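You operate a simulated robot arm through the tools that you are given. There is no shell and no other tool. Be economical: measure what you need, move in short steps, check, and stop when the job is done.

Carry out the task below with a simulated robot arm. There is one attempt and no reset: what you move stays moved.

## Task
Drill a blind hole 2 mm deep in the clamped bracket, using the depth dial.
Fine: switch off and set the dial back to 10 at the end.

Only the result counts: the job must be done as asked and must still hold three seconds after the hand-in. Knocking over, shifting, dropping, spilling or breaking anything else fails it.

## Robot
A 6-joint arm with a two-finger gripper, on a carriage that runs on a rail from [-2.342, -0.053] to [-0.003, 0] (x, y) and turns from -2.67 to 3.142 rad about z. Base frame: it is fixed where the carriage stands at the start and does not move with it; the origin is on the floor, on the carriage's upright axis, x ahead of it, y to its left, z up. Lengths are in m, angles in rad, forces in N, time in s.
With the tool pointing down near the work surface it reaches from about 0.68 to 0.7 m from the robot's upright axis, wherever it stands. Its first joint turns from -2.897 to 2.897 rad. Places, roughly: aluminium bracket [1, 2.25, 0.25]; depth dial [0.6, 0.5, 1.2]; drill switch [0.6, 0.4, 1.2]; speed lever [0.8, 0.4, 1.3]; steel bracket [1, 2.5, 0.25]; table clamp [0.7, 0.3, 1]; table lock [0.8, 0.4, 0.9]. Payload 2.54 kg.
Tool frame: the origin (TCP) lies between the finger pads and is the grasp point; the fingertips stand 0.023 m ahead of it; z points along the fingers, y is the line along which they close. The gripper opens to 0.126 m. The gripper's body begins 0.082 m behind the TCP.
Orientation is told as [roll, pitch, yaw] about the base's x, y, z axes, in that order, counted from this pose: with the fingers straight down and closing along the base's y, the tool's x points along the base's -x, its y along +y and its z along -z.

## Interface
- The arm moves only by the tool step_arm. Its argument "plan" is a list of rows, each a list of 3 entries, a list of its own where there are three numbers: the turn, a rotation vector about the base's x, y, z in units of 8 degrees (1.0 is 8 degrees), then the shift along the base's x, y, z in units of 20 mm (1.0 is 20 mm), then the opening, from 0 (shut) to 1 (fully open). In form: [[[rx, ry, rz], [tx, ty, tz], gripper], ...]. A call has 1 to 10 rows; each row shifts and turns the commanded pose from where the row before left it. A call with a number of a shift or a turn outside -1 to 1 is refused whole. Rows are played at 5 a second. More than 0.05 m and 0.15 rad between two rows, or a gripper value outside its range, and nothing of the call is played. A pose out of reach is approached as far as the arm can. The call stops where the force on the tool passes 60 N (or 10 N more than at its start, if that is more) or the arm is blocked; 0.2 s more then pass. The fingers move at their own pace and stop on an object; they squeeze with about 24 N. The grip force told is the motor's: it shows also when the fingers shut on nothing. Time passes only in rows, and 0.2 s behind the last, so rows that do not move let the fingers close. It gives the time, the measured TCP pose, the force on the tool (base axes), the opening and the grip force at its end, in the units of the frame above (readings bear some noise), with the torque about the TCP (base axes, N m) and any sound that the robot's microphone picked up.
- Cameras (640 x 400 px; columns grow to the right, rows downward): "scene" is now at [0.0636, 0.2352, 1.6514]; the picture's right is [0.38, -0.93, 0.00], its down [-0.04, -0.02, -1.00] and it looks along [0.92, 0.38, -0.05] (base axes); focal length 214 px, centre (320, 200). "wrist" rides on the gripper at [0.082, 0.014, -0.122] in the tool frame; the picture's right is [-0.17, 0.99, 0.00], its down [-0.79, -0.13, -0.60] and it looks along [-0.59, -0.10, 0.80] (tool axes); focal length 243 px, centre (320, 200). There is no depth. A picture from a camera that has moved, and an enlarged one, comes with that camera's place and axes in the base frame and with its lens.
- snapshot(camera): a new picture of that camera. The clock stands still meanwhile.
- lift_body(by): slides the trunk up (or, below 0, down) by that many m; the arm and the scene camera ride with it, the base frame stays. It gives what a move gives, with no picture.
- roll_base(legs): drives the robot by 1 to 6 legs, each [ahead, left, turn to the left] in m, m and rad, along the robot's own axes; the way and the turn of a leg run together, so that a leg with both is an arc; at most 1.5 m and 3.142 rad a leg. The arm and the cameras ride along, it lands a little off, and it stops where it bumps. It keeps to its track: a leg is cut to what the track allows. It gives what a move gives.
- turn_head(pan, tilt): turns the head with the scene camera to pan (to the left, within 2.094 rad either way) and tilt (down, from -0.506 to 1.204), counted from straight ahead of the robot. It gives what a move gives.
- close_up(camera, box): a new picture of the part [left, top, right, bottom] of that camera's present view, enlarged. The clock stands still meanwhile.
- hand_in(): hands the job in; it is judged then, once.

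Work in short steps. Places have to be worked out from the pictures, the camera data and where the tool is seen: move nearer, look again, correct. Check each grasp and each placing, and mend what went wrong. You have 120 turns and 82 pictures in all, those below and enlarged ones among them. Open the gripper and draw the arm clear of the work before you hand the job in, unless the task says otherwise; then end with one line.

The tools are called after "Request:" by a JSON object that holds its "name" and its "arguments". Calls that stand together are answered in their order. step_arm: Moves the arm, as the interface text tells. Its arguments: {"type":"object","properties":{"plan":{"type":"array","items":{"type":"array"}}},"required":["plan"]} The other tools are called the same way: lift_body (by) slides the trunk up or down; roll_base (legs) drives the base; turn_head (pan, tilt) turns the head that bears the scene camera; snapshot (camera) takes a picture; close_up (camera, box) takes an enlarged picture of a part of a camera's view; hand_in () hands the job in.

At the start:

```text
clock: 0.0
tool_pos: [0.209, 0.2692, 1.6247]
orientation: [-0.001, 0.002, -0.001]
force: [0.4, 0.3, -0.6]
moment: [-0.01, -0.01, 0.03]
opening: 0.1263
gripper_force: 0.1
trunk travel left (down, up): [-0.4, 0.09]
robot x, y, heading: [-0.0031, 0.0022, -0.002]
head pan, tilt: [0.387, 0.047]
```

scene: 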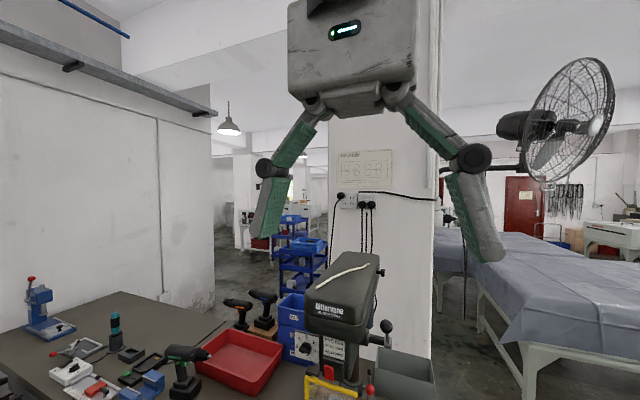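
wrist: 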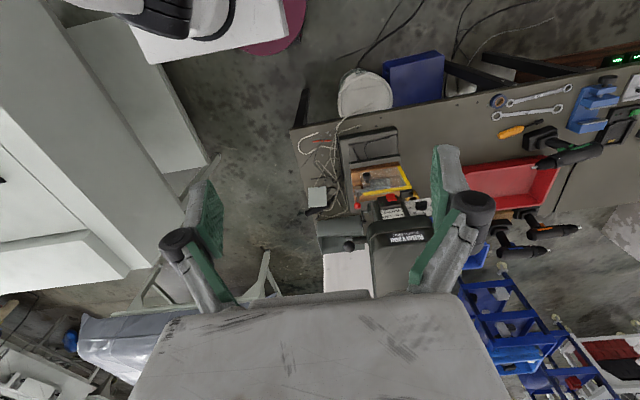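

I see the drill press ahead; I'll take enlarged views of it, with the head tilted down a bit.

Request:
{"name": "turn_head", "arguments": {"pan": 0.387, "tilt": 0.6}}

Request:
{"name": "snapshot", "arguments": {"camera": "scene"}}

Request:
{"name": "close_up", "arguments": {"camera": "wrist", "box": [280, 120, 480, 245]}}

```text
clock: 1.0
tool_pos: [0.2102, 0.2694, 1.625]
orientation: [0.001, 0.0, 0.0]
force: [-0.6, 0.0, 0.0]
moment: [0.02, 0.04, 0.03]
opening: 0.1261
gripper_force: 0.0
trunk travel left (down, up): [-0.4, 0.09]
robot x, y, heading: [-0.0051, -0.0006, 0.002]
head pan, tilt: [0.387, 0.6]
```

```text
79 pictures are left
camera scene: at [0.0612, 0.2341, 1.6004], right [0.38, -0.93, 0.0], down [-0.52, -0.21, -0.83], along [0.76, 0.31, -0.56], focal length 214 px, centre (320, 200)
```

scene: 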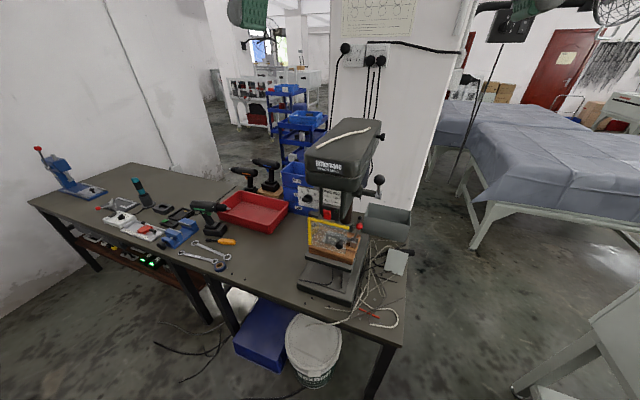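

```text
3.20 times, centred on (380, 182) of wrist
camera zoom: at [0.128, 0.2831, 1.7474], right [0.17, 0.99, 0.0], down [0.79, -0.13, 0.6], along [0.59, -0.1, -0.8], focal length 776 px, centre (128, 256)
```

zoom: 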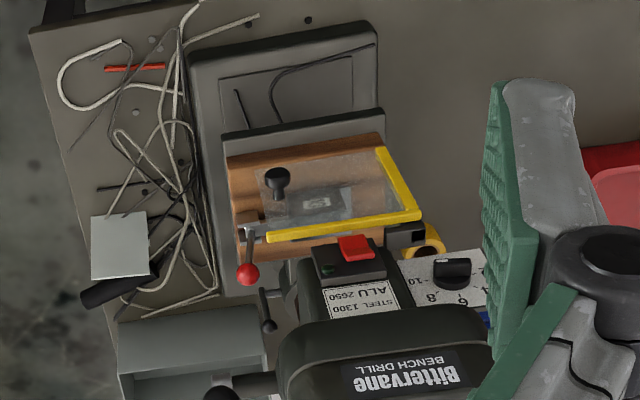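

Zooming into the press from the head camera.

Request:
{"name": "close_up", "arguments": {"camera": "scene", "box": [280, 180, 400, 255]}}

Request:
{"name": "close_up", "arguments": {"camera": "scene", "box": [270, 230, 430, 330]}}

Request:
{"name": "close_up", "arguments": {"camera": "scene", "box": [280, 110, 400, 185]}}

```text
5.33 times, centred on (340, 218) of scene
camera zoom: at [0.0612, 0.2341, 1.6004], right [0.38, -0.93, 0.0], down [-0.52, -0.21, -0.83], along [0.76, 0.31, -0.56], focal length 1144 px, centre (213, 107)
```

zoom: 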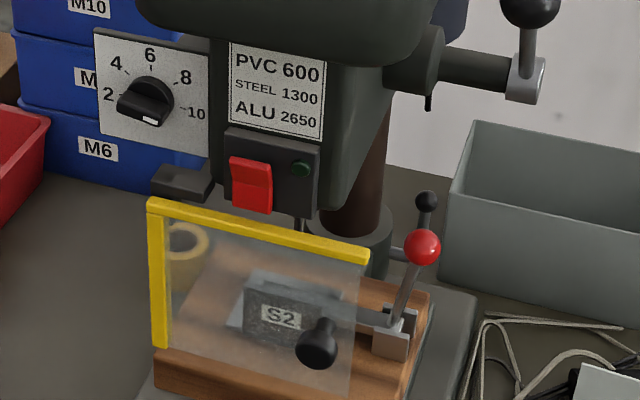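

```text
4.00 times, centred on (350, 280) of scene
camera zoom: at [0.0612, 0.2341, 1.6004], right [0.38, -0.93, 0.0], down [-0.52, -0.21, -0.83], along [0.76, 0.31, -0.56], focal length 858 px, centre (200, -120)
```

zoom: 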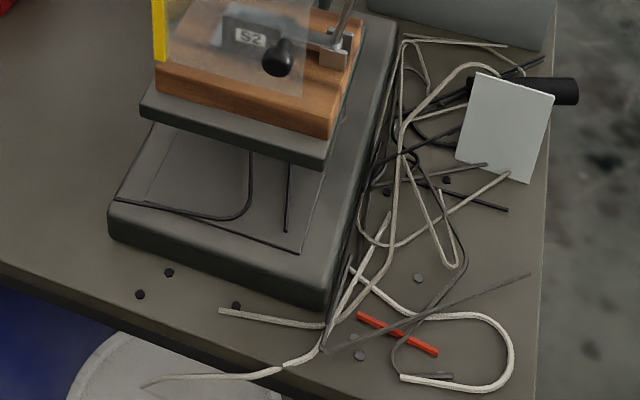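

```text
5.33 times, centred on (340, 148) of scene
camera zoom: at [0.0612, 0.2341, 1.6004], right [0.38, -0.93, 0.0], down [-0.52, -0.21, -0.83], along [0.76, 0.31, -0.56], focal length 1144 px, centre (213, 480)
```

zoom: 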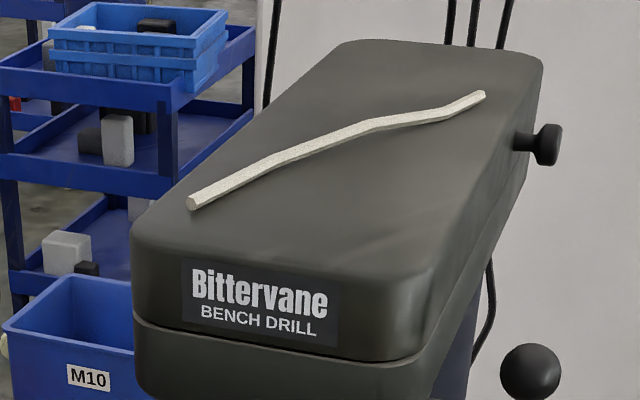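

The bracket is labelled S2, so the right speed matters. I'll look at the poster on the pillar and closer at the dial and switch.

Request:
{"name": "close_up", "arguments": {"camera": "scene", "box": [335, 0, 431, 60]}}

Request:
{"name": "close_up", "arguments": {"camera": "scene", "box": [296, 182, 344, 212]}}

Request:
{"name": "turn_head", "arguments": {"pan": 0.387, "tilt": 0.1}}

Request:
{"name": "close_up", "arguments": {"camera": "scene", "box": [320, 125, 416, 185]}}

Request:
{"name": "close_up", "arguments": {"camera": "scene", "box": [296, 230, 440, 320]}}

```text
6.67 times, centred on (383, 30) of scene
camera zoom: at [0.0612, 0.2341, 1.6004], right [0.38, -0.93, 0.0], down [-0.52, -0.21, -0.83], along [0.76, 0.31, -0.56], focal length 1430 px, centre (-100, 1333)
```

zoom: 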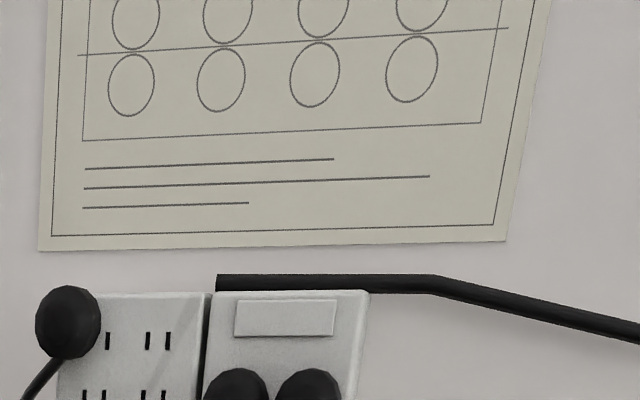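

```text
13.33 times, centred on (320, 197) of scene
camera zoom: at [0.0612, 0.2341, 1.6004], right [0.38, -0.93, 0.0], down [-0.52, -0.21, -0.83], along [0.76, 0.31, -0.56], focal length 2860 px, centre (320, 240)
```

zoom: 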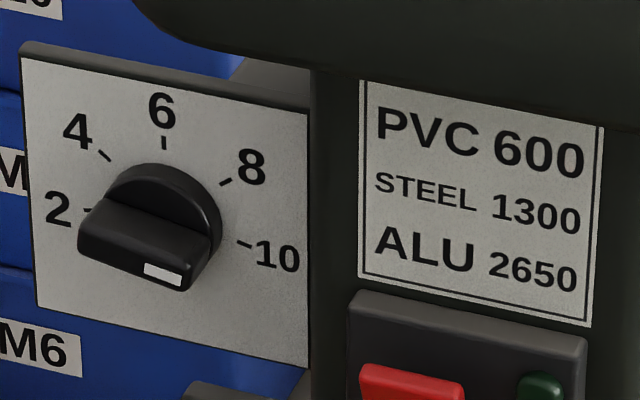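

```text
clock: 1.9
tool_pos: [0.2111, 0.2685, 1.6253]
orientation: [0.001, 0.001, -0.002]
force: [-0.6, -0.1, 0.0]
moment: [0.03, 0.02, -0.01]
opening: 0.1258
gripper_force: 0.0
trunk travel left (down, up): [-0.4, 0.09]
robot x, y, heading: [-0.002, 0.0053, -0.003]
head pan, tilt: [0.387, 0.099]
```

```text
6.67 times, centred on (368, 155) of scene
camera zoom: at [0.0645, 0.2355, 1.6464], right [0.38, -0.93, 0.0], down [-0.09, -0.04, -0.99], along [0.92, 0.38, -0.1], focal length 1430 px, centre (0, 500)
```

zoom: 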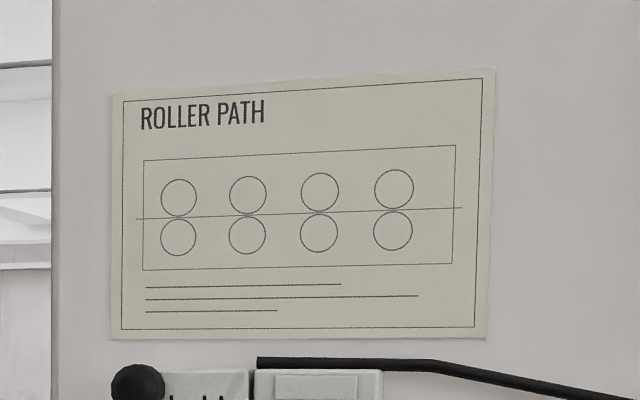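

```text
4.44 times, centred on (368, 275) of scene
camera zoom: at [0.0645, 0.2355, 1.6464], right [0.38, -0.93, 0.0], down [-0.09, -0.04, -0.99], along [0.92, 0.38, -0.1], focal length 953 px, centre (107, -133)
```

zoom: 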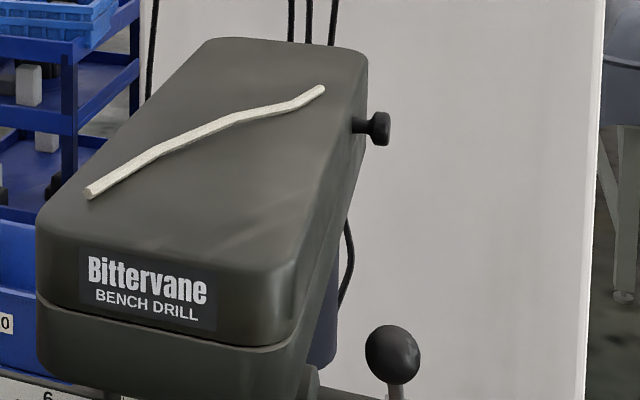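

The dial seems to point at 10. Now I look toward the sample brackets at [1, 2.3, 0.25] to learn what their labels mean.

Request:
{"name": "turn_head", "arguments": {"pan": 1.13, "tilt": 0.55}}

Request:
{"name": "snapshot", "arguments": {"camera": "scene"}}

Request:
{"name": "close_up", "arguments": {"camera": "scene", "box": [240, 150, 400, 250]}}

```text
clock: 3.0
tool_pos: [0.2091, 0.2691, 1.6247]
orientation: [-0.001, 0.0, 0.0]
force: [-0.7, -1.3, 0.6]
moment: [-0.03, 0.01, -0.01]
opening: 0.1261
gripper_force: 0.1
trunk travel left (down, up): [-0.4, 0.09]
robot x, y, heading: [0.0019, 0.0017, -0.001]
head pan, tilt: [1.129, 0.55]
```

```text
70 pictures are left
camera scene: at [0.0178, 0.2819, 1.6049], right [0.9, -0.43, 0.0], down [-0.22, -0.47, -0.85], along [0.37, 0.77, -0.52], focal length 214 px, centre (320, 200)
```

scene: 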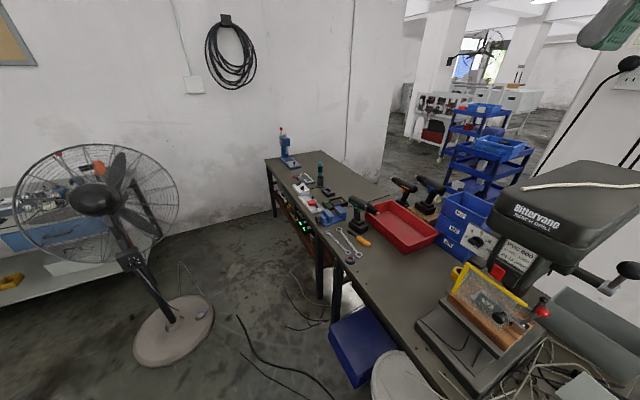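

```text
4.00 times, centred on (320, 200) of scene
camera zoom: at [0.0178, 0.2819, 1.6049], right [0.9, -0.43, 0.0], down [-0.22, -0.47, -0.85], along [0.37, 0.77, -0.52], focal length 858 px, centre (320, 200)
```

zoom: 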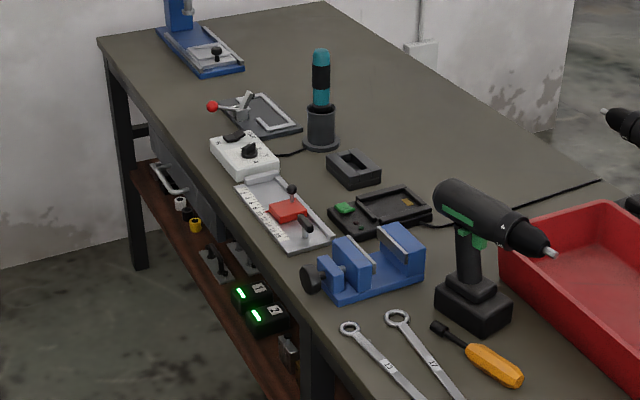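

Brackets should be on the lower shelf; zoom there.

Request:
{"name": "close_up", "arguments": {"camera": "scene", "box": [270, 190, 334, 230]}}

Request:
{"name": "close_up", "arguments": {"camera": "scene", "box": [290, 215, 338, 245]}}

Request:
{"name": "close_up", "arguments": {"camera": "scene", "box": [446, 268, 526, 318]}}

```text
10.00 times, centred on (302, 210) of scene
camera zoom: at [0.0178, 0.2819, 1.6049], right [0.9, -0.43, 0.0], down [-0.22, -0.47, -0.85], along [0.37, 0.77, -0.52], focal length 2145 px, centre (500, 100)
```

zoom: 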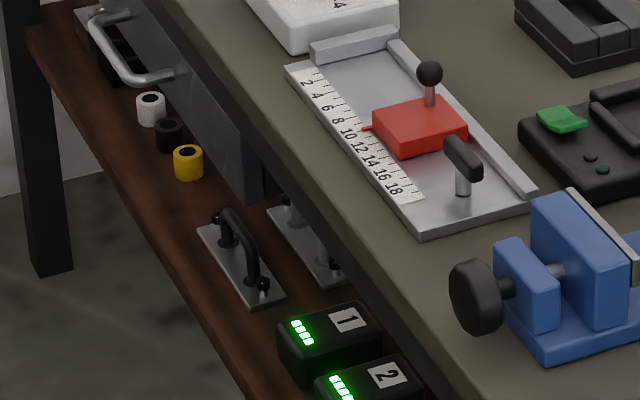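

```text
13.33 times, centred on (314, 230) of scene
camera zoom: at [0.0178, 0.2819, 1.6049], right [0.9, -0.43, 0.0], down [-0.22, -0.47, -0.85], along [0.37, 0.77, -0.52], focal length 2860 px, centre (400, -200)
```

zoom: 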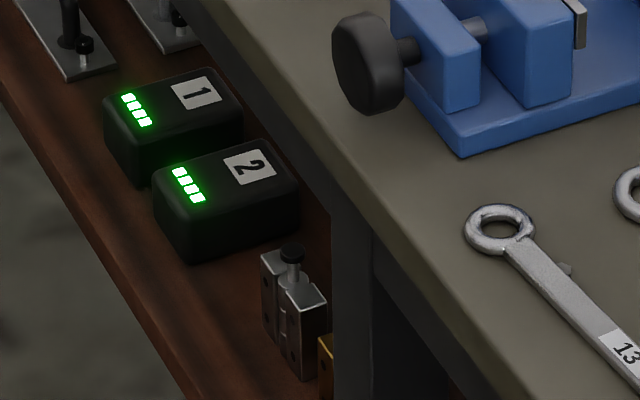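

```text
8.00 times, centred on (486, 293) of scene
camera zoom: at [0.0178, 0.2819, 1.6049], right [0.9, -0.43, 0.0], down [-0.22, -0.47, -0.85], along [0.37, 0.77, -0.52], focal length 1716 px, centre (-1008, -544)
```

zoom: 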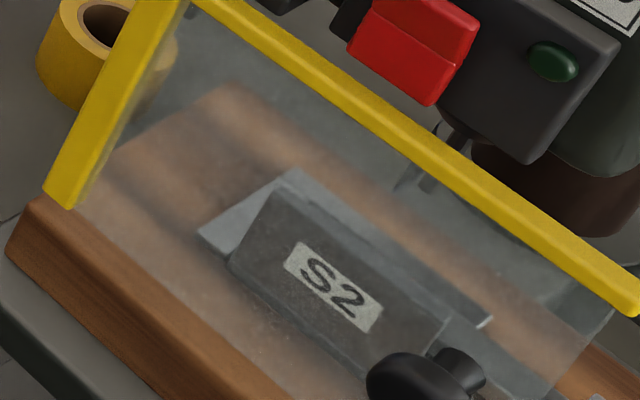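

The labels are confirmed: S2 suggests steel. Next I turn the fingers forward (pitch −90°) while shifting to the right, to see the front/right of the drill head with the wrist camera.

Request:
{"name": "step_arm", "arguments": {"plan": [[[0, -1, 0], [0, -1, 0], 1], [[0, -1, 0], [0, -1, 0], 1], [[0, -1, 0], [0, -1, 0], 1], [[0, -1, 0], [0, -1, 0], 1], [[0, -1, 0], [0, -1, 0], 1], [[0, -1, 0], [0, -1, 0], 1], [[0, -1, 0], [0, -1, 0], 1], [[0, -1, 0], [0, -1, 0], 1], [[0, -1, 0], [0, -1, 0], 1], [[0, -1, 0], [0, -1, 0], 1]]}}

Request:
{"name": "turn_head", "arguments": {"pan": 0.3, "tilt": 0.4}}

Request:
{"name": "snapshot", "arguments": {"camera": "wrist"}}

```text
clock: 3.5
tool_pos: [0.2143, 0.2422, 1.6269]
orientation: [0.008, -0.222, -0.015]
force: [12.7, 9.6, 23.1]
moment: [-0.76, 3.87, -1.22]
opening: 0.126
gripper_force: 0.1
trunk travel left (down, up): [-0.4, 0.09]
robot x, y, heading: [-0.0001, 0.001, 0.001]
head pan, tilt: [1.129, 0.55]
stopped in row 2: the force on the tool passed its limit at 188 N (the readings are from after the stop); the commanded pose is now the measured one
```

```text
clock: 4.7
tool_pos: [0.2142, 0.2404, 1.6264]
orientation: [0.008, -0.222, -0.012]
force: [-0.2, -0.1, -0.3]
moment: [-0.02, 0.01, -0.02]
opening: 0.1259
gripper_force: 0.1
trunk travel left (down, up): [-0.4, 0.09]
robot x, y, heading: [-0.0027, 0.0002, 0.002]
head pan, tilt: [0.3, 0.4]
```

```text
65 pictures are left
camera wrist: at [0.1058, 0.2551, 1.7289], right [0.17, 0.98, 0.04], down [0.64, -0.15, 0.76], along [0.75, -0.1, -0.65], focal length 243 px, centre (320, 200)
```

wrist: 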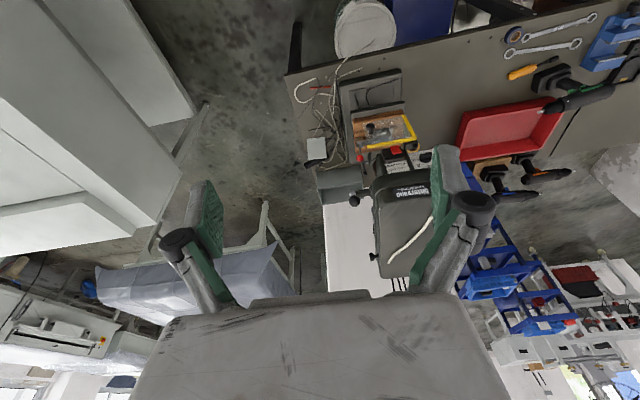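

The wrist touched something close behind (likely the robot's own head); force is back to zero. I first move forward and right clear of the head, then pitch.

Request:
{"name": "step_arm", "arguments": {"plan": [[[0, 0, 0], [1, 0, 0], 1], [[0, 0, 0], [1, 0, 0], 1], [[0, 0, 0], [1, -0.5, 0], 1], [[0, 0, 0], [1, -1, 0], 1], [[0, 0, 0], [1, -1, 0], 1], [[0, 0, 0], [0, -1, 0], 1], [[0, 0, 0], [0, -1, 0], 1], [[0, 0, 0], [0, -1, 0], 1], [[0, 0, 0], [0, -1, 0], 1], [[0, 0, 0], [0, -1, 0], 1]]}}

Request:
{"name": "snapshot", "arguments": {"camera": "scene"}}

```text
clock: 6.9
tool_pos: [0.3114, 0.09, 1.6268]
orientation: [0.008, -0.221, -0.013]
force: [0.1, -0.6, -0.5]
moment: [0.02, 0.0, -0.03]
opening: 0.126
gripper_force: 0.0
trunk travel left (down, up): [-0.4, 0.09]
robot x, y, heading: [-0.0037, 0.0027, 0.001]
head pan, tilt: [0.3, 0.4]
```

```text
64 pictures are left
camera scene: at [0.0676, 0.2281, 1.6186], right [0.3, -0.96, 0.0], down [-0.37, -0.12, -0.92], along [0.88, 0.27, -0.39], focal length 214 px, centre (320, 200)
```

scene: 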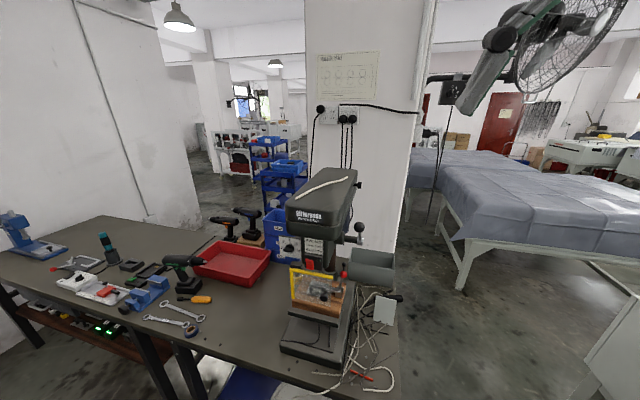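

Clear now. I lower and pitch partway, with some yaw left, to view the right side of the press.

Request:
{"name": "step_arm", "arguments": {"plan": [[[0, -1, 0], [1, -1, -1], 1], [[0, -1, 0], [1, -1, -1], 1], [[0, -1, 0], [1, -1, -1], 1], [[0, -1, 0], [0, -1, -1], 1], [[0, 0, 1], [0, -1, -1], 1], [[0, 0, 1], [0, -1, -1], 1], [[0, 0, 1], [0, -1, -1], 1], [[0, 0, 1], [0, -1, -1], 1], [[0, 0, 1], [0, 0, -1], 1], [[0, 0, 0], [0, 0, -1], 1]]}}

Request:
{"name": "snapshot", "arguments": {"camera": "wrist"}}

```text
clock: 9.1
tool_pos: [0.3717, -0.0679, 1.4263]
orientation: [0.016, -0.78, 0.683]
force: [0.2, 0.3, -0.8]
moment: [0.0, -0.02, 0.03]
opening: 0.1257
gripper_force: 0.0
trunk travel left (down, up): [-0.4, 0.09]
robot x, y, heading: [-0.0025, 0.0009, 0.002]
head pan, tilt: [0.3, 0.4]
```

```text
63 pictures are left
camera wrist: at [0.2524, -0.1494, 1.4555], right [-0.54, 0.83, 0.13], down [0.2, -0.02, 0.98], along [0.82, 0.55, -0.16], focal length 243 px, centre (320, 200)
```

wrist: 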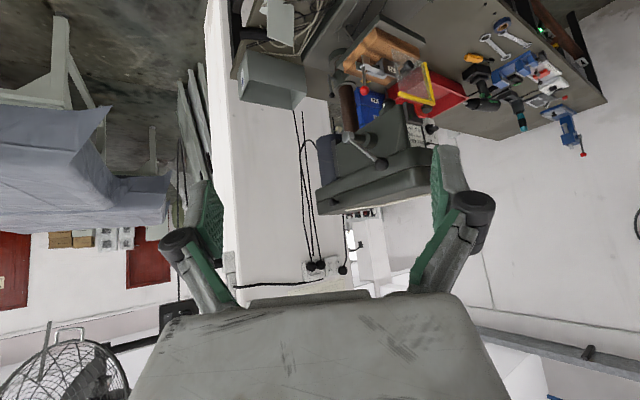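

Image is inverted but shows the press's right side. Zooming.

Request:
{"name": "close_up", "arguments": {"camera": "wrist", "box": [300, 95, 460, 195]}}

Request:
{"name": "close_up", "arguments": {"camera": "wrist", "box": [320, 20, 448, 100]}}

```text
4.00 times, centred on (380, 145) of wrist
camera zoom: at [0.2524, -0.1494, 1.4555], right [-0.54, 0.83, 0.13], down [0.2, -0.02, 0.98], along [0.82, 0.55, -0.16], focal length 970 px, centre (80, 420)
```

zoom: 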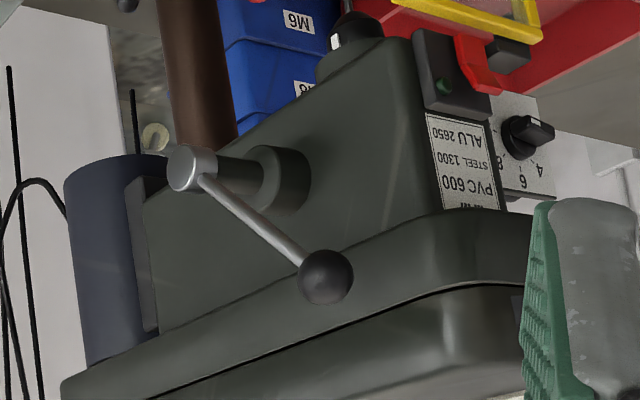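

```text
5.00 times, centred on (384, 60) of wrist
camera zoom: at [0.2524, -0.1494, 1.4555], right [-0.54, 0.83, 0.13], down [0.2, -0.02, 0.98], along [0.82, 0.55, -0.16], focal length 1213 px, centre (0, 900)
```

zoom: 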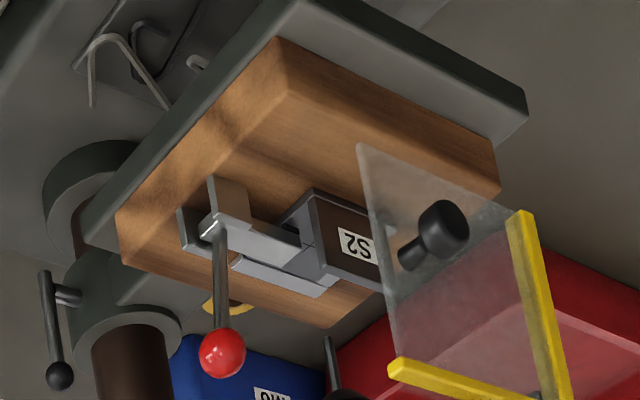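

Feed lever ball ≈(0.62,0.28,1.30), hub ≈(0.75,0.3,1.18). Now look for the speed lever knob at the rear right of the belt cover.

Request:
{"name": "close_up", "arguments": {"camera": "wrist", "box": [300, 160, 428, 240]}}

Request:
{"name": "close_up", "arguments": {"camera": "scene", "box": [280, 160, 376, 220]}}

```text
5.00 times, centred on (364, 200) of wrist
camera zoom: at [0.2524, -0.1494, 1.4555], right [-0.54, 0.83, 0.13], down [0.2, -0.02, 0.98], along [0.82, 0.55, -0.16], focal length 1213 px, centre (100, 200)
```

zoom: 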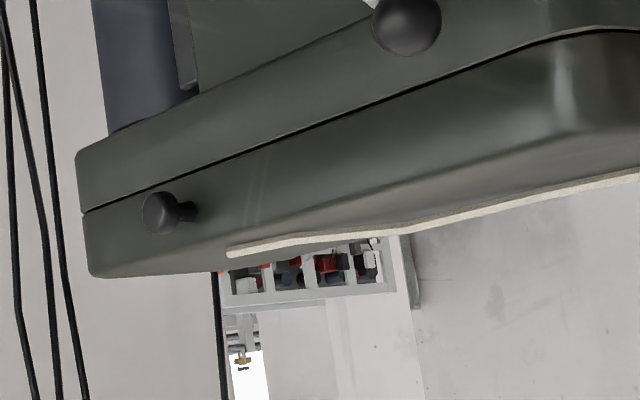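

```text
6.67 times, centred on (328, 190) of scene
camera zoom: at [0.0676, 0.228, 1.6186], right [0.3, -0.96, 0.0], down [-0.37, -0.12, -0.92], along [0.88, 0.27, -0.39], focal length 1430 px, centre (267, 267)
```

zoom: 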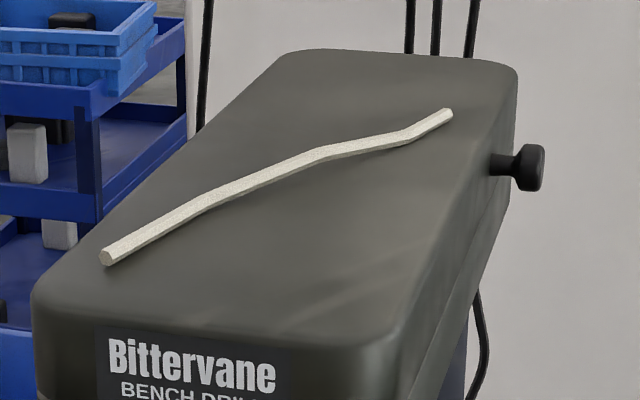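

That knob is a cover latch; a loose rod lies on top of the cover (must not be disturbed). The speed lever may be on the left side; I swing the arm around to the left in front of the press to look.

Request:
{"name": "step_arm", "arguments": {"plan": [[[0, 0, -1], [0, 1, 0], 1], [[0, 0, -1], [0, 1, 0], 1], [[0, 0, -1], [0, 1, 0], 1], [[0, 0, -1], [0, 1, 0], 1], [[0, 0, -1], [0, 1, 0], 1], [[0, 0, 0], [0, 1, 0], 1], [[0, 0, 0], [0, 1, 0], 1], [[0, 0, 0], [0, 1, 0], 1], [[0, 0, 0], [0, 1, 0], 1], [[0, 0, 0], [0, 1, 0], 1]]}}

Request:
{"name": "step_arm", "arguments": {"plan": [[[0, 0, 0], [0, 1, 0], 1], [[0, 0, 0], [0, 1, 0], 1], [[0, 0, 0], [0, 1, 0], 1], [[0, 0, 0], [0, 1, 0], 1], [[0, 0, 0], [0, 1, 0], 1], [[0, 0, 0], [0, 1, 0], 1], [[0, 0, 0], [0, 1, 0], 1], [[0, 0, 0], [0, 1, 0], 1], [[0, 0, 0], [0, 1, 0], 1], [[0, 0, 0], [0, 1, 0], 1]]}}

Request:
{"name": "step_arm", "arguments": {"plan": [[[0, 0, -1], [0, 1, 0], 1], [[0, 0, -1], [0, 1, 0], 1], [[0, 0, -1], [0, 1, 0], 1], [[0, 0, -1], [0, 1, 0], 1], [[0, 0, -1], [0, 1, 0], 1], [[0, 0, -0.5], [0, 1, 0], 1], [[0, 0, 0], [0, 1, 0], 1], [[0, 0, 0], [0, 1, 0], 1], [[0, 0, 0], [0, 1, 0], 1], [[0, 0, 0], [0, 1, 0], 1]]}}

Request:
{"name": "snapshot", "arguments": {"camera": "wrist"}}

```text
clock: 11.3
tool_pos: [0.3731, 0.1312, 1.4265]
orientation: [0.02, -0.779, -0.016]
force: [-0.6, -0.3, 0.0]
moment: [-0.02, 0.01, 0.01]
opening: 0.1259
gripper_force: 0.1
trunk travel left (down, up): [-0.4, 0.09]
robot x, y, heading: [0.0034, -0.0033, 0.0]
head pan, tilt: [0.3, 0.4]
```

```text
clock: 13.5
tool_pos: [0.3753, 0.3291, 1.4245]
orientation: [0.015, -0.78, -0.018]
force: [0.0, -0.1, 0.0]
moment: [0.03, -0.02, -0.02]
opening: 0.1262
gripper_force: 0.1
trunk travel left (down, up): [-0.4, 0.09]
robot x, y, heading: [-0.0017, -0.0025, -0.0]
head pan, tilt: [0.3, 0.4]
```

```text
clock: 15.7
tool_pos: [0.3708, 0.5295, 1.4287]
orientation: [0.015, -0.78, -0.784]
force: [-0.4, 0.6, -0.7]
moment: [-0.03, 0.03, 0.01]
opening: 0.1262
gripper_force: 0.1
trunk travel left (down, up): [-0.4, 0.09]
robot x, y, heading: [0.0008, 0.0051, 0.002]
head pan, tilt: [0.3, 0.4]
```

```text
58 pictures are left
camera wrist: at [0.2769, 0.6403, 1.458], right [0.77, 0.62, 0.13], down [0.0, -0.2, 0.98], along [0.64, -0.76, -0.16], focal length 243 px, centre (320, 200)
```

wrist: 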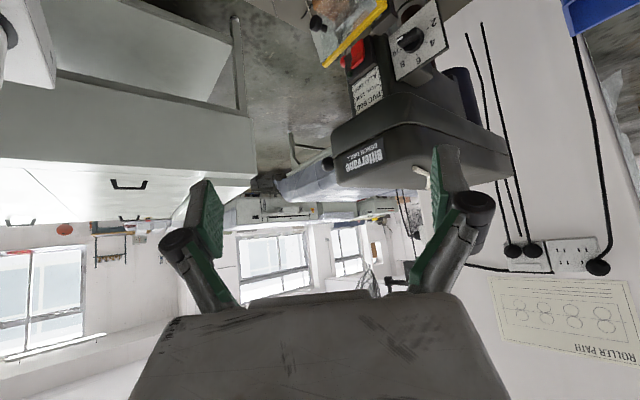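

Zooming on the left side and dial area.

Request:
{"name": "close_up", "arguments": {"camera": "wrist", "box": [300, 0, 520, 138]}}

```text
2.90 times, centred on (410, 69) of wrist
camera zoom: at [0.2769, 0.6403, 1.458], right [0.77, 0.62, 0.13], down [0.0, -0.2, 0.98], along [0.64, -0.76, -0.16], focal length 703 px, centre (59, 580)
```

zoom: 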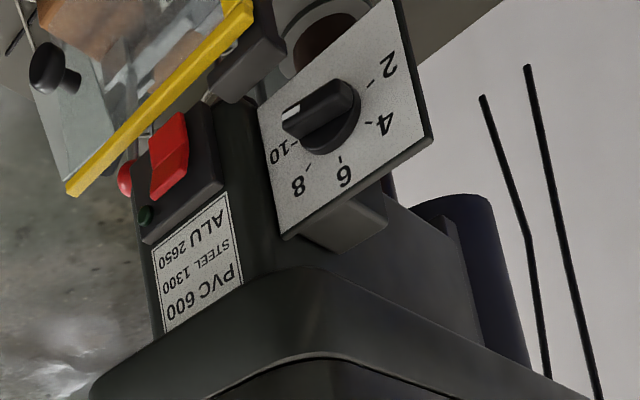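

Dial reads 10; no lever visible on this side. Triangulation puts the dial centre at (0.612, 0.502, 1.192), facing −x, knob protruding to x≈0.588. I align the tool forward with the fingers straddling the pointer bar (roll +104°).

Request:
{"name": "step_arm", "arguments": {"plan": [[[0, 0, 0.936], [0, 0, -1], 1], [[0, 0, 0.936], [0, 0, -1], 1], [[0, 0, 0.936], [0, 0, -1], 1], [[0, 0, 0.936], [0, 0, -1], 1], [[0, 0, 0.936], [0, 0, -1], 1], [[0, 0, 0.936], [0, 0, -1], 0.4], [[0, -0.944, 0], [0, 0, -1], 0.4], [[0, -0.944, 0], [0, 0, -1], 0.4], [[0, -0.944, 0], [0, 0, -1], 0.4], [[0, -0.944, 0], [0, 0, -1], 0.4]]}}

Request:
{"name": "step_arm", "arguments": {"plan": [[[0, -0.944, 0], [0, 0, -1], 0.4], [[0, -0.944, 0], [0, 0, -0.8], 0.4], [[1, 0, 0], [0, 0, 0], 0.4], [[1, 0, 0], [0, 0, 0], 0.4], [[1, 0, 0], [0, 0, 0], 0.4], [[1, 0, 0], [0, 0, 0], 0.4], [[1, 0, 0], [0, 0, 0], 0.4], [[1, 0, 0], [0, 0, 0], 0.4], [[1, 0, 0], [0, 0, 0], 0.4], [[1, 0, 0], [0, 0, 0], 0.4]]}}

Request:
{"name": "step_arm", "arguments": {"plan": [[[1, 0, 0], [0, 0, 0], 0.4], [[1, 0, 0], [0, 0, 0], 0.4], [[1, 0, 0], [0, 0, 0], 0.4], [[1, 0, 0], [0, 0, 0], 0.4], [[1, 0, 0], [0, 0, 0], 0.4], [[0, 0, 0], [0, 0, 0], 0.4]]}}

Request:
{"name": "snapshot", "arguments": {"camera": "wrist"}}

```text
clock: 17.9
tool_pos: [0.3724, 0.522, 1.2297]
orientation: [0.023, -1.308, -0.006]
force: [0.3, -0.1, -0.3]
moment: [0.02, 0.03, 0.01]
opening: 0.0506
gripper_force: 0.2
trunk travel left (down, up): [-0.4, 0.09]
robot x, y, heading: [0.0002, -0.0005, 0.001]
head pan, tilt: [0.3, 0.4]
```

```text
clock: 18.5
tool_pos: [0.364, 0.4501, 1.2316]
orientation: [0.563, -1.557, -0.561]
force: [0.3, -0.4, -0.7]
moment: [0.0, -0.04, 0.0]
opening: 0.0502
gripper_force: 0.0
trunk travel left (down, up): [-0.4, 0.09]
robot x, y, heading: [0.0004, -0.0005, 0.003]
head pan, tilt: [0.3, 0.4]
stopped in row 3: the arm was blocked; the commanded pose is now the measured one
```

```text
clock: 19.9
tool_pos: [0.364, 0.45, 1.2327]
orientation: [1.563, -0.864, -1.558]
force: [-0.2, 0.4, -0.5]
moment: [0.0, -0.01, -0.01]
opening: 0.0503
gripper_force: 0.0
trunk travel left (down, up): [-0.4, 0.09]
robot x, y, heading: [0.0003, -0.0014, -0.001]
head pan, tilt: [0.3, 0.4]
```

```text
56 pictures are left
camera wrist: at [0.241, 0.5134, 1.1803], right [0.0, 0.64, 0.77], down [-0.59, -0.62, 0.52], along [0.81, -0.45, 0.38], focal length 243 px, centre (320, 200)
```

wrist: 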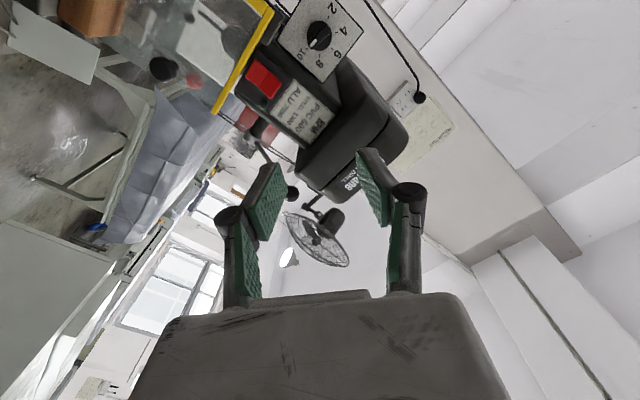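

The wrist passed near a singularity, but the tool now points along +x with roll ≈40°. I rotate a further 63° and move to the pre-grasp point.

Request:
{"name": "step_arm", "arguments": {"plan": [[[1, 0, 0], [0, 1, -1], 0.4], [[1, 0, 0], [0, 1, -1], 0.4], [[1, 0, 0], [0, 0.6, 0], 0.4], [[1, 0, 0], [0, 0, 0], 0.4], [[1, 0, 0], [1, 0, 0], 0.4], [[1, 0, 0], [1, 0, 0], 0.4], [[1, 0, 0], [1, 0, 0], 0.4], [[0.9, 0, 0], [1, 0, 0], 0.4], [[0, 0, 0], [1, 0, 0], 0.4], [[0, 0, 0], [1, 0, 0], 0.4]]}}

Request:
{"name": "snapshot", "arguments": {"camera": "wrist"}}

Request:
{"name": "snapshot", "arguments": {"camera": "scene"}}

```text
clock: 20.6
tool_pos: [0.3585, 0.4232, 1.2208]
orientation: [1.572, -0.549, -1.58]
force: [0.5, -0.8, -0.4]
moment: [0.02, -0.02, 0.03]
opening: 0.0505
gripper_force: 0.0
trunk travel left (down, up): [-0.4, 0.09]
robot x, y, heading: [-0.0035, -0.0008, 0.003]
head pan, tilt: [0.3, 0.4]
stopped in row 3: the arm was blocked; the commanded pose is now the measured one
```

```text
55 pictures are left
camera wrist: at [0.2371, 0.5028, 1.1909], right [0.0, 0.37, 0.93], down [-0.61, -0.74, 0.3], along [0.8, -0.56, 0.22], focal length 243 px, centre (320, 200)
```

wrist: 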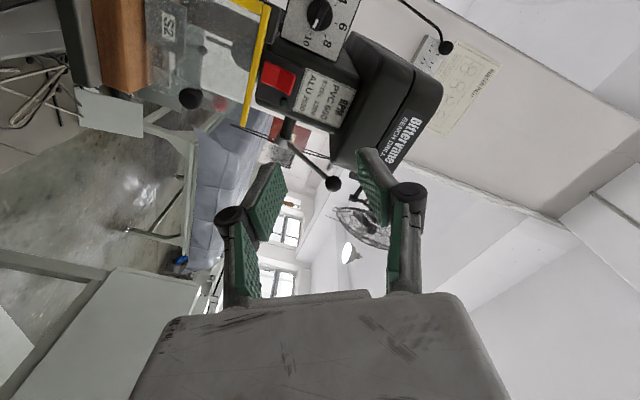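

```text
54 pictures are left
camera scene: at [-0.0616, 0.2563, 1.568], right [0.81, 0.59, 0.0], down [0.5, -0.68, -0.54], along [-0.32, 0.43, -0.84], focal length 214 px, centre (320, 200)
```

scene: 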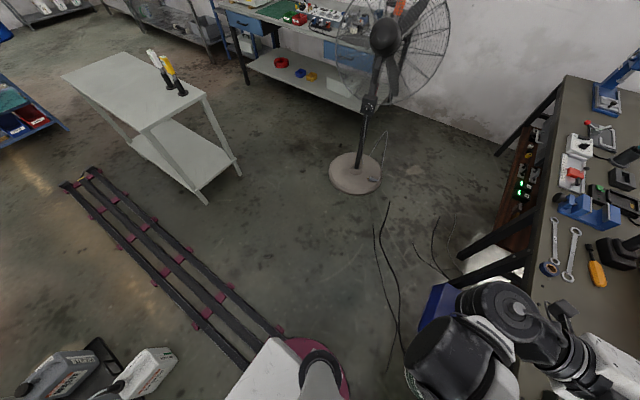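

The arm is folded too tightly and seems to press against the head. I back the carriage off 0.3 m so the arm can extend.

Request:
{"name": "roll_base", "arguments": {"legs": [[-0.3, 0, 0]]}}

Request:
{"name": "turn_head", "arguments": {"pan": 0.3, "tilt": 0.4}}

Request:
{"name": "snapshot", "arguments": {"camera": "scene"}}

```text
clock: 22.7
tool_pos: [0.0581, 0.4165, 1.2218]
orientation: [1.571, -0.548, -1.582]
force: [-0.1, -0.2, 0.1]
moment: [-0.04, -0.01, -0.05]
opening: 0.0501
gripper_force: 0.1
trunk travel left (down, up): [-0.4, 0.09]
robot x, y, heading: [-0.3008, -0.0082, -0.002]
head pan, tilt: [0.3, 0.4]
```

```text
clock: 23.3
tool_pos: [0.0607, 0.4129, 1.2222]
orientation: [1.57, -0.55, -1.587]
force: [0.1, 0.4, -0.2]
moment: [-0.01, -0.01, -0.03]
opening: 0.0503
gripper_force: 0.1
trunk travel left (down, up): [-0.4, 0.09]
robot x, y, heading: [-0.2989, -0.0076, -0.003]
head pan, tilt: [0.3, 0.4]
```

```text
53 pictures are left
camera scene: at [-0.3634, 0.2526, 1.5717], right [0.81, 0.59, 0.0], down [0.48, -0.66, -0.58], along [-0.34, 0.47, -0.81], focal length 214 px, centre (320, 200)
```

scene: 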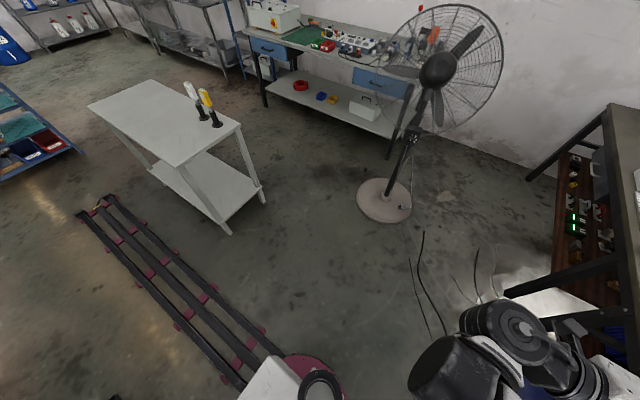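

Now extend the arm forward (tool stays as is) to unfold it.

Request:
{"name": "step_arm", "arguments": {"plan": [[[0, 0, 0], [1, 0, 0], 0.4], [[0, 0, 0], [1, 0, 0], 0.4], [[0, 0, 0], [1, 0.5, 0], 0.4], [[0, 0, 0], [1, 0.5, 0], 0.4], [[0, 0, 0], [1, 0.5, 0], 0.4], [[0, 0, 0], [1, 0.5, 0], 0.4], [[0, 0, 0], [1, 0.5, 0], 0.4], [[0, 0, 0], [1, 0.5, 0], 0.4], [[0, 0, 0], [1, 0.5, 0], 0.4], [[0, 0, 0], [1, 0.5, 0], 0.4]]}}

Request:
{"name": "turn_head", "arguments": {"pan": 0.35, "tilt": 0.4}}

Request:
{"name": "snapshot", "arguments": {"camera": "scene"}}

```text
clock: 25.5
tool_pos: [0.2604, 0.4953, 1.2234]
orientation: [1.571, -0.548, -1.581]
force: [-0.1, -0.5, -0.3]
moment: [-0.02, -0.03, -0.01]
opening: 0.0504
gripper_force: 0.1
trunk travel left (down, up): [-0.4, 0.09]
robot x, y, heading: [-0.3002, -0.0094, -0.003]
head pan, tilt: [0.3, 0.4]
```

```text
clock: 26.1
tool_pos: [0.2602, 0.495, 1.2222]
orientation: [1.57, -0.551, -1.582]
force: [0.5, -0.1, 0.1]
moment: [0.04, 0.04, -0.02]
opening: 0.0502
gripper_force: 0.0
trunk travel left (down, up): [-0.4, 0.09]
robot x, y, heading: [-0.3008, -0.0026, -0.002]
head pan, tilt: [0.351, 0.4]
```

```text
52 pictures are left
camera scene: at [-0.2703, 0.2717, 1.6181], right [0.84, -0.54, 0.0], down [-0.21, -0.33, -0.92], along [0.5, 0.77, -0.39], focal length 214 px, centre (320, 200)
```

scene: 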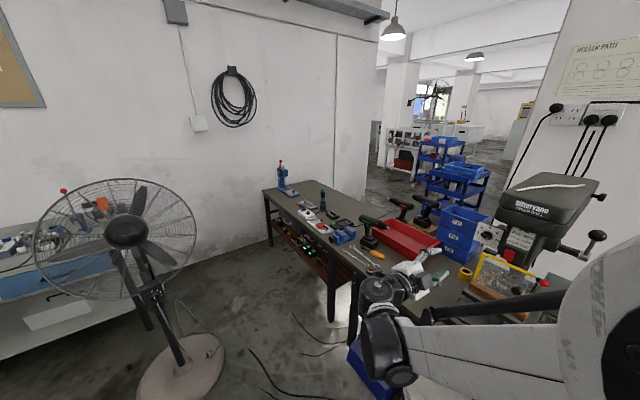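

The head view is offset from its told pan (knocked or riding along). I compensate by commanding pan −0.3.

Request:
{"name": "turn_head", "arguments": {"pan": -0.25, "tilt": 0.4}}

Request:
{"name": "snapshot", "arguments": {"camera": "scene"}}

```text
clock: 27.1
tool_pos: [0.2604, 0.4951, 1.222]
orientation: [1.57, -0.55, -1.583]
force: [0.4, -0.4, -0.4]
moment: [0.03, 0.01, 0.0]
opening: 0.0503
gripper_force: 0.1
trunk travel left (down, up): [-0.4, 0.09]
robot x, y, heading: [-0.3007, -0.0072, -0.001]
head pan, tilt: [-0.25, 0.4]
```

```text
51 pictures are left
camera scene: at [-0.2702, 0.2717, 1.6182], right [0.84, -0.54, 0.0], down [-0.21, -0.33, -0.92], along [0.5, 0.77, -0.39], focal length 214 px, centre (320, 200)
```

scene: 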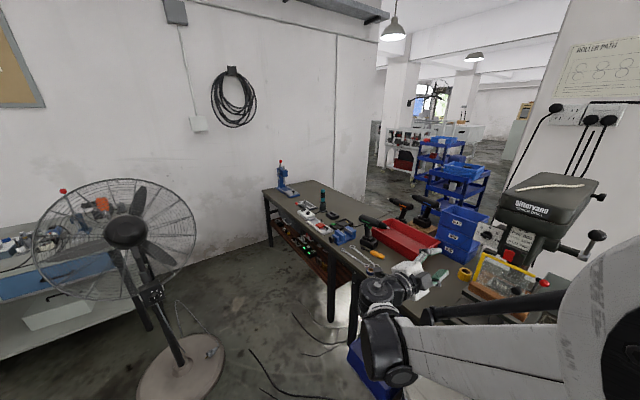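

The head's pan is limited by the arm's upper link; the view is still usable. I continue: roll a further 45.5° and extend toward the dial.

Request:
{"name": "step_arm", "arguments": {"plan": [[[0, 0, 0], [1, 0, 0], 0.4], [[0, 0, 0], [1, 0, 0], 0.4], [[0, 0, 0], [1, 0, 0], 0.4], [[0.9, 0, 0], [1, 0, 0], 0.4], [[0.9, 0, 0], [1, 0, -0.5], 0.4], [[1, 0, 0], [1, 0, -0.5], 0.4], [[1, 0, 0], [1, 0, -0.5], 0.4], [[0.9, 0, 0], [1, 0, 0], 0.4], [[1, 0, 0], [1, 0.3, 0], 0.4], [[0, 0, 0], [1, 0, 0], 0.4]]}}

Request:
{"name": "snapshot", "arguments": {"camera": "wrist"}}

Request:
{"name": "snapshot", "arguments": {"camera": "scene"}}

```text
clock: 29.3
tool_pos: [0.4802, 0.4827, 1.1924]
orientation: [1.392, 0.072, -1.53]
force: [0.1, 0.0, 0.4]
moment: [0.01, 0.01, 0.0]
opening: 0.0503
gripper_force: 0.0
out of reach, approached as far as the arm can: row 7, 8, 9
trunk travel left (down, up): [-0.4, 0.09]
robot x, y, heading: [-0.2991, -0.0059, -0.008]
head pan, tilt: [-0.25, 0.4]
```

```text
50 pictures are left
camera wrist: at [0.36, 0.5586, 1.2334], right [0.18, -0.23, 0.96], down [-0.58, -0.81, -0.08], along [0.79, -0.54, -0.28], focal length 243 px, centre (320, 200)
```

wrist: 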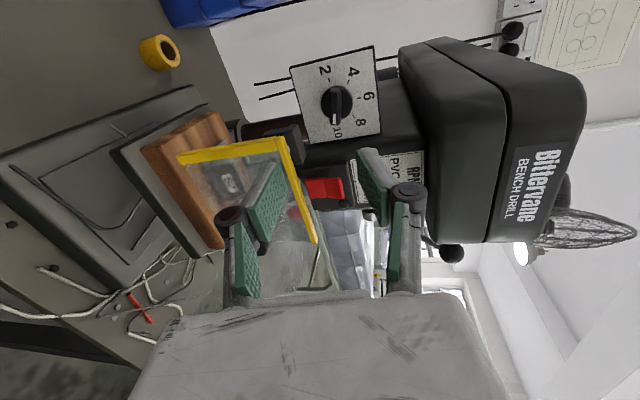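

```text
49 pictures are left
camera scene: at [-0.2307, 0.1707, 1.6186], right [-0.25, -0.97, 0.0], down [-0.38, 0.1, -0.92], along [0.89, -0.23, -0.39], focal length 214 px, centre (320, 200)
```

scene: 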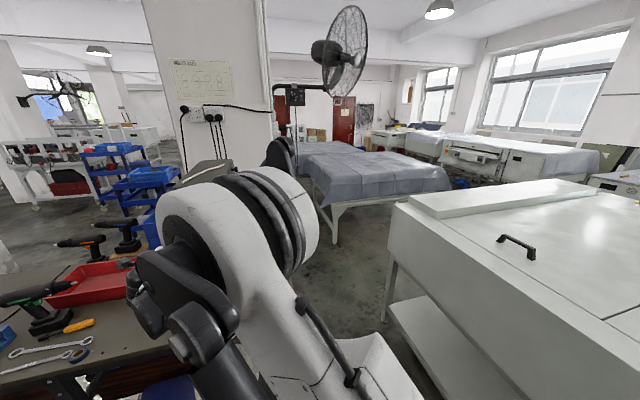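

The pose is slightly off after some unreachable rows; I check what a settle row gives.

Request:
{"name": "step_arm", "arguments": {"plan": [[[0, 0, 0], [0, 0, 0], 0.4], [[0, 0, 0], [0, 0, 0], 0.4]]}}

```text
clock: 29.9
tool_pos: [0.4807, 0.4846, 1.1909]
orientation: [1.393, 0.068, -1.529]
force: [0.0, 0.1, 0.8]
moment: [0.0, 0.04, -0.02]
opening: 0.0506
gripper_force: 0.0
trunk travel left (down, up): [-0.4, 0.09]
robot x, y, heading: [-0.3006, -0.0063, -0.002]
head pan, tilt: [-0.25, 0.4]
```

I correct the tool axis back to +x.

Request:
{"name": "step_arm", "arguments": {"plan": [[[0, -0.65, -0.15], [0, 0.4, 0], 0.4], [[0, -0.65, -0.15], [0, 0.4, 0], 0.4], [[0, 0, 0], [0, 0, 0], 0.4]]}}

Request:
{"name": "step_arm", "arguments": {"plan": [[[0.6, 0, 0], [0, 0, 0], 0.4], [[0.6, 0, 0], [0, 0, 0], 0.4], [[0, 0, 0], [0, 0, 0], 0.4]]}}

```text
clock: 30.7
tool_pos: [0.4899, 0.4896, 1.189]
orientation: [1.475, -0.021, -1.538]
force: [-0.4, -0.4, 0.4]
moment: [-0.03, 0.0, 0.02]
opening: 0.0505
gripper_force: 0.1
out of reach, approached as far as the arm can: row 1, 2
trunk travel left (down, up): [-0.4, 0.09]
robot x, y, heading: [-0.3014, -0.0093, -0.003]
head pan, tilt: [-0.25, 0.4]
```

```text
clock: 31.5
tool_pos: [0.5001, 0.4782, 1.1892]
orientation: [1.402, 0.085, -1.511]
force: [0.1, 0.9, 0.2]
moment: [0.0, 0.04, -0.02]
opening: 0.0502
gripper_force: 0.0
out of reach, approached as far as the arm can: row 1, 2
trunk travel left (down, up): [-0.4, 0.09]
robot x, y, heading: [-0.2965, -0.0083, -0.001]
head pan, tilt: [-0.25, 0.4]
```

The wrist's roll limit is about +90° here. The grip is symmetric by 180°, so I instead turn to roll −76° (same bar line) and will turn the dial from there; first rotate back and straighten the axis.

Request:
{"name": "step_arm", "arguments": {"plan": [[[-1, 0, 0], [-0.5, 0.4, 0], 0.4], [[-1, 0, 0], [-0.5, 0.4, 0], 0.4], [[-1, -0.6, -0.2], [0, 0.4, 0], 0.4], [[-0.7, -0.6, -0.2], [0, 0, 0], 0.4], [[-1, 0, 0], [0, 0, 0], 0.4], [[-1, 0, 0], [0, 0, 0], 0.4], [[-1, 0, 0], [0, 0, 0], 0.4], [[-1, 0, 0], [0, 0, 0], 0.4], [[-1, 0, 0], [0, 0, 0], 0.4], [[-1, 0, 0], [0, 0, 0], 0.4]]}}

Request:
{"name": "step_arm", "arguments": {"plan": [[[-1, 0, 0], [0, 0, 0], 0.4], [[-1, 0, 0], [0, 0, 0], 0.4], [[-1, 0, 0], [0, 0, 0], 0.4], [[-1, 0, 0], [0, 0, 0], 0.4], [[-1, 0, 0], [0, 0, 0], 0.4], [[-1, 0, 0], [0, 0, 0], 0.4], [[-1, 0, 0], [0, 0, 0], 0.4], [[-1, 0, 0], [0, 0, 0], 0.4], [[-1, 0, 0], [0, 0, 0], 0.4], [[-1, 0, 0], [0, 0, 0], 0.4]]}}

```text
refused: row 3 steps farther than a row can; nothing moved
```

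```text
clock: 33.7
tool_pos: [0.5006, 0.4774, 1.1908]
orientation: [1.281, -1.282, -1.41]
force: [-0.7, -0.2, 0.1]
moment: [-0.01, 0.0, -0.01]
opening: 0.0505
gripper_force: 0.0
trunk travel left (down, up): [-0.4, 0.09]
robot x, y, heading: [-0.3025, -0.0061, 0.002]
head pan, tilt: [-0.25, 0.4]
```

Straighten the axis (yaw +9°, pitch −5°) and continue rolling.

Request:
{"name": "step_arm", "arguments": {"plan": [[[0, -0.3, 0.6], [-0.5, 0.6, 0], 0.4], [[0, -0.33, 0.52], [-0.5, 0.6, 0], 0.4], [[-1, 0, 0], [0, 0, 0], 0.4], [[-1, 0, 0], [0, 0, 0], 0.4], [[-1, 0, 0], [0, 0, 0], 0.4], [[-1, 0, 0], [0, 0, 0], 0.4], [[-1, 0, 0], [0, 0, 0], 0.4], [[-1, 0, 0], [0, 0, 0], 0.4], [[-1, 0, 0], [0, 0, 0], 0.4], [[-1, 0, 0], [0, 0, 0], 0.4]]}}

Request:
{"name": "step_arm", "arguments": {"plan": [[[-1, 0, 0], [0, 0, 0], 0.4], [[-1, 0, 0], [0, 0, 0], 0.4], [[-1, 0, 0], [0, 0, 0], 0.4], [[0, 0, 0], [0, 0, 0], 0.4]]}}

Request:
{"name": "snapshot", "arguments": {"camera": "wrist"}}

```text
clock: 35.9
tool_pos: [0.4797, 0.4998, 1.1896]
orientation: [-1.525, -0.736, 1.563]
force: [0.9, 0.9, -0.1]
moment: [-0.04, 0.01, -0.02]
opening: 0.0506
gripper_force: 0.1
trunk travel left (down, up): [-0.4, 0.09]
robot x, y, heading: [-0.3017, -0.0078, -0.003]
head pan, tilt: [-0.25, 0.4]
```

```text
clock: 36.9
tool_pos: [0.4797, 0.4987, 1.1911]
orientation: [-1.528, -0.318, 1.566]
force: [-0.1, 0.5, 0.3]
moment: [-0.01, 0.05, 0.0]
opening: 0.0505
gripper_force: 0.0
trunk travel left (down, up): [-0.4, 0.09]
robot x, y, heading: [-0.2997, -0.0069, -0.003]
head pan, tilt: [-0.25, 0.4]
```

```text
48 pictures are left
camera wrist: at [0.3567, 0.425, 1.1578], right [-0.04, 0.46, -0.88], down [-0.59, 0.71, 0.4], along [0.81, 0.54, 0.25], focal length 243 px, centre (320, 200)
```

wrist: 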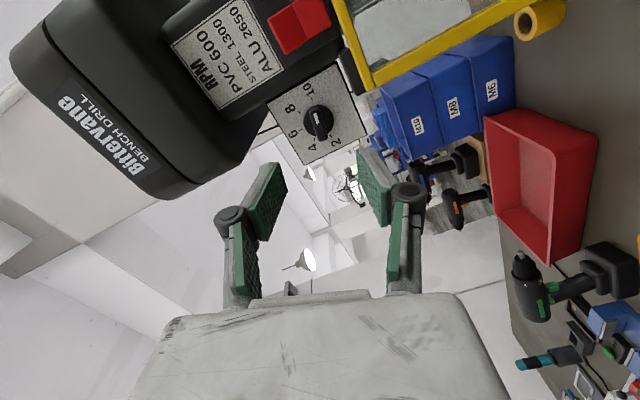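

The dial appears right where the tool axis points. A close-up checks the bar's alignment.

Request:
{"name": "close_up", "arguments": {"camera": "wrist", "box": [256, 60, 384, 140]}}

```text
5.00 times, centred on (320, 100) of wrist
camera zoom: at [0.3567, 0.425, 1.1578], right [-0.04, 0.46, -0.88], down [-0.59, 0.71, 0.4], along [0.81, 0.54, 0.25], focal length 1213 px, centre (320, 700)
```

zoom: 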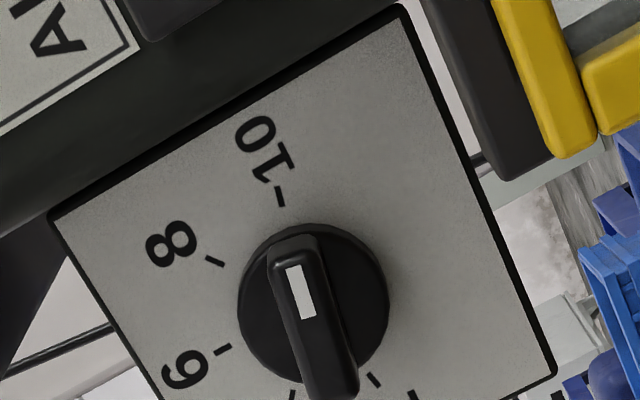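

Pointer at 10, bar aligned within ~4° of the fingers. I roll −4°, advance to straddle the bar, then close.

Request:
{"name": "step_arm", "arguments": {"plan": [[[-0.5, 0, 0], [1, 0.15, 0], 0.4], [[0, 0, 0], [1, 0, 0], 0.4], [[0, -0.2, 0], [1, 0, 0.05], 0.4], [[0, 0, 0], [1, 0, 0], 0.4], [[0, 0, 0], [0.6, 0, 0], 0.4], [[0, 0, 0], [0, 0, 0], 0.4]]}}

Request:
{"name": "snapshot", "arguments": {"camera": "wrist"}}

```text
clock: 38.3
tool_pos: [0.5721, 0.5031, 1.1909]
orientation: [-1.56, -0.25, 1.572]
force: [0.2, 0.5, 0.5]
moment: [0.01, -0.02, 0.0]
opening: 0.0505
gripper_force: 0.0
trunk travel left (down, up): [-0.4, 0.09]
robot x, y, heading: [-0.3003, -0.0044, -0.0]
head pan, tilt: [-0.25, 0.4]
```

```text
46 pictures are left
camera wrist: at [0.4507, 0.4268, 1.1604], right [-0.01, 0.4, -0.91], down [-0.6, 0.73, 0.33], along [0.8, 0.55, 0.23], focal length 243 px, centre (320, 200)
```

wrist: 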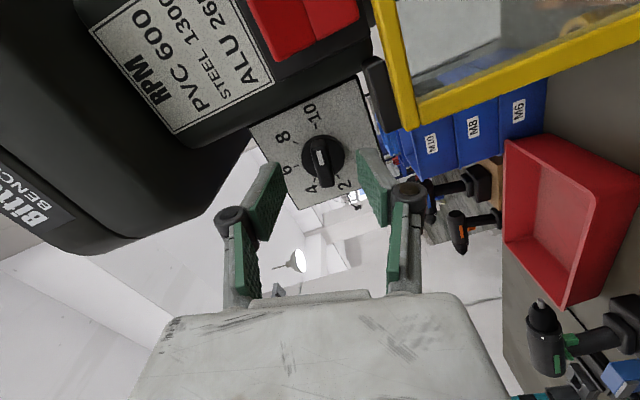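

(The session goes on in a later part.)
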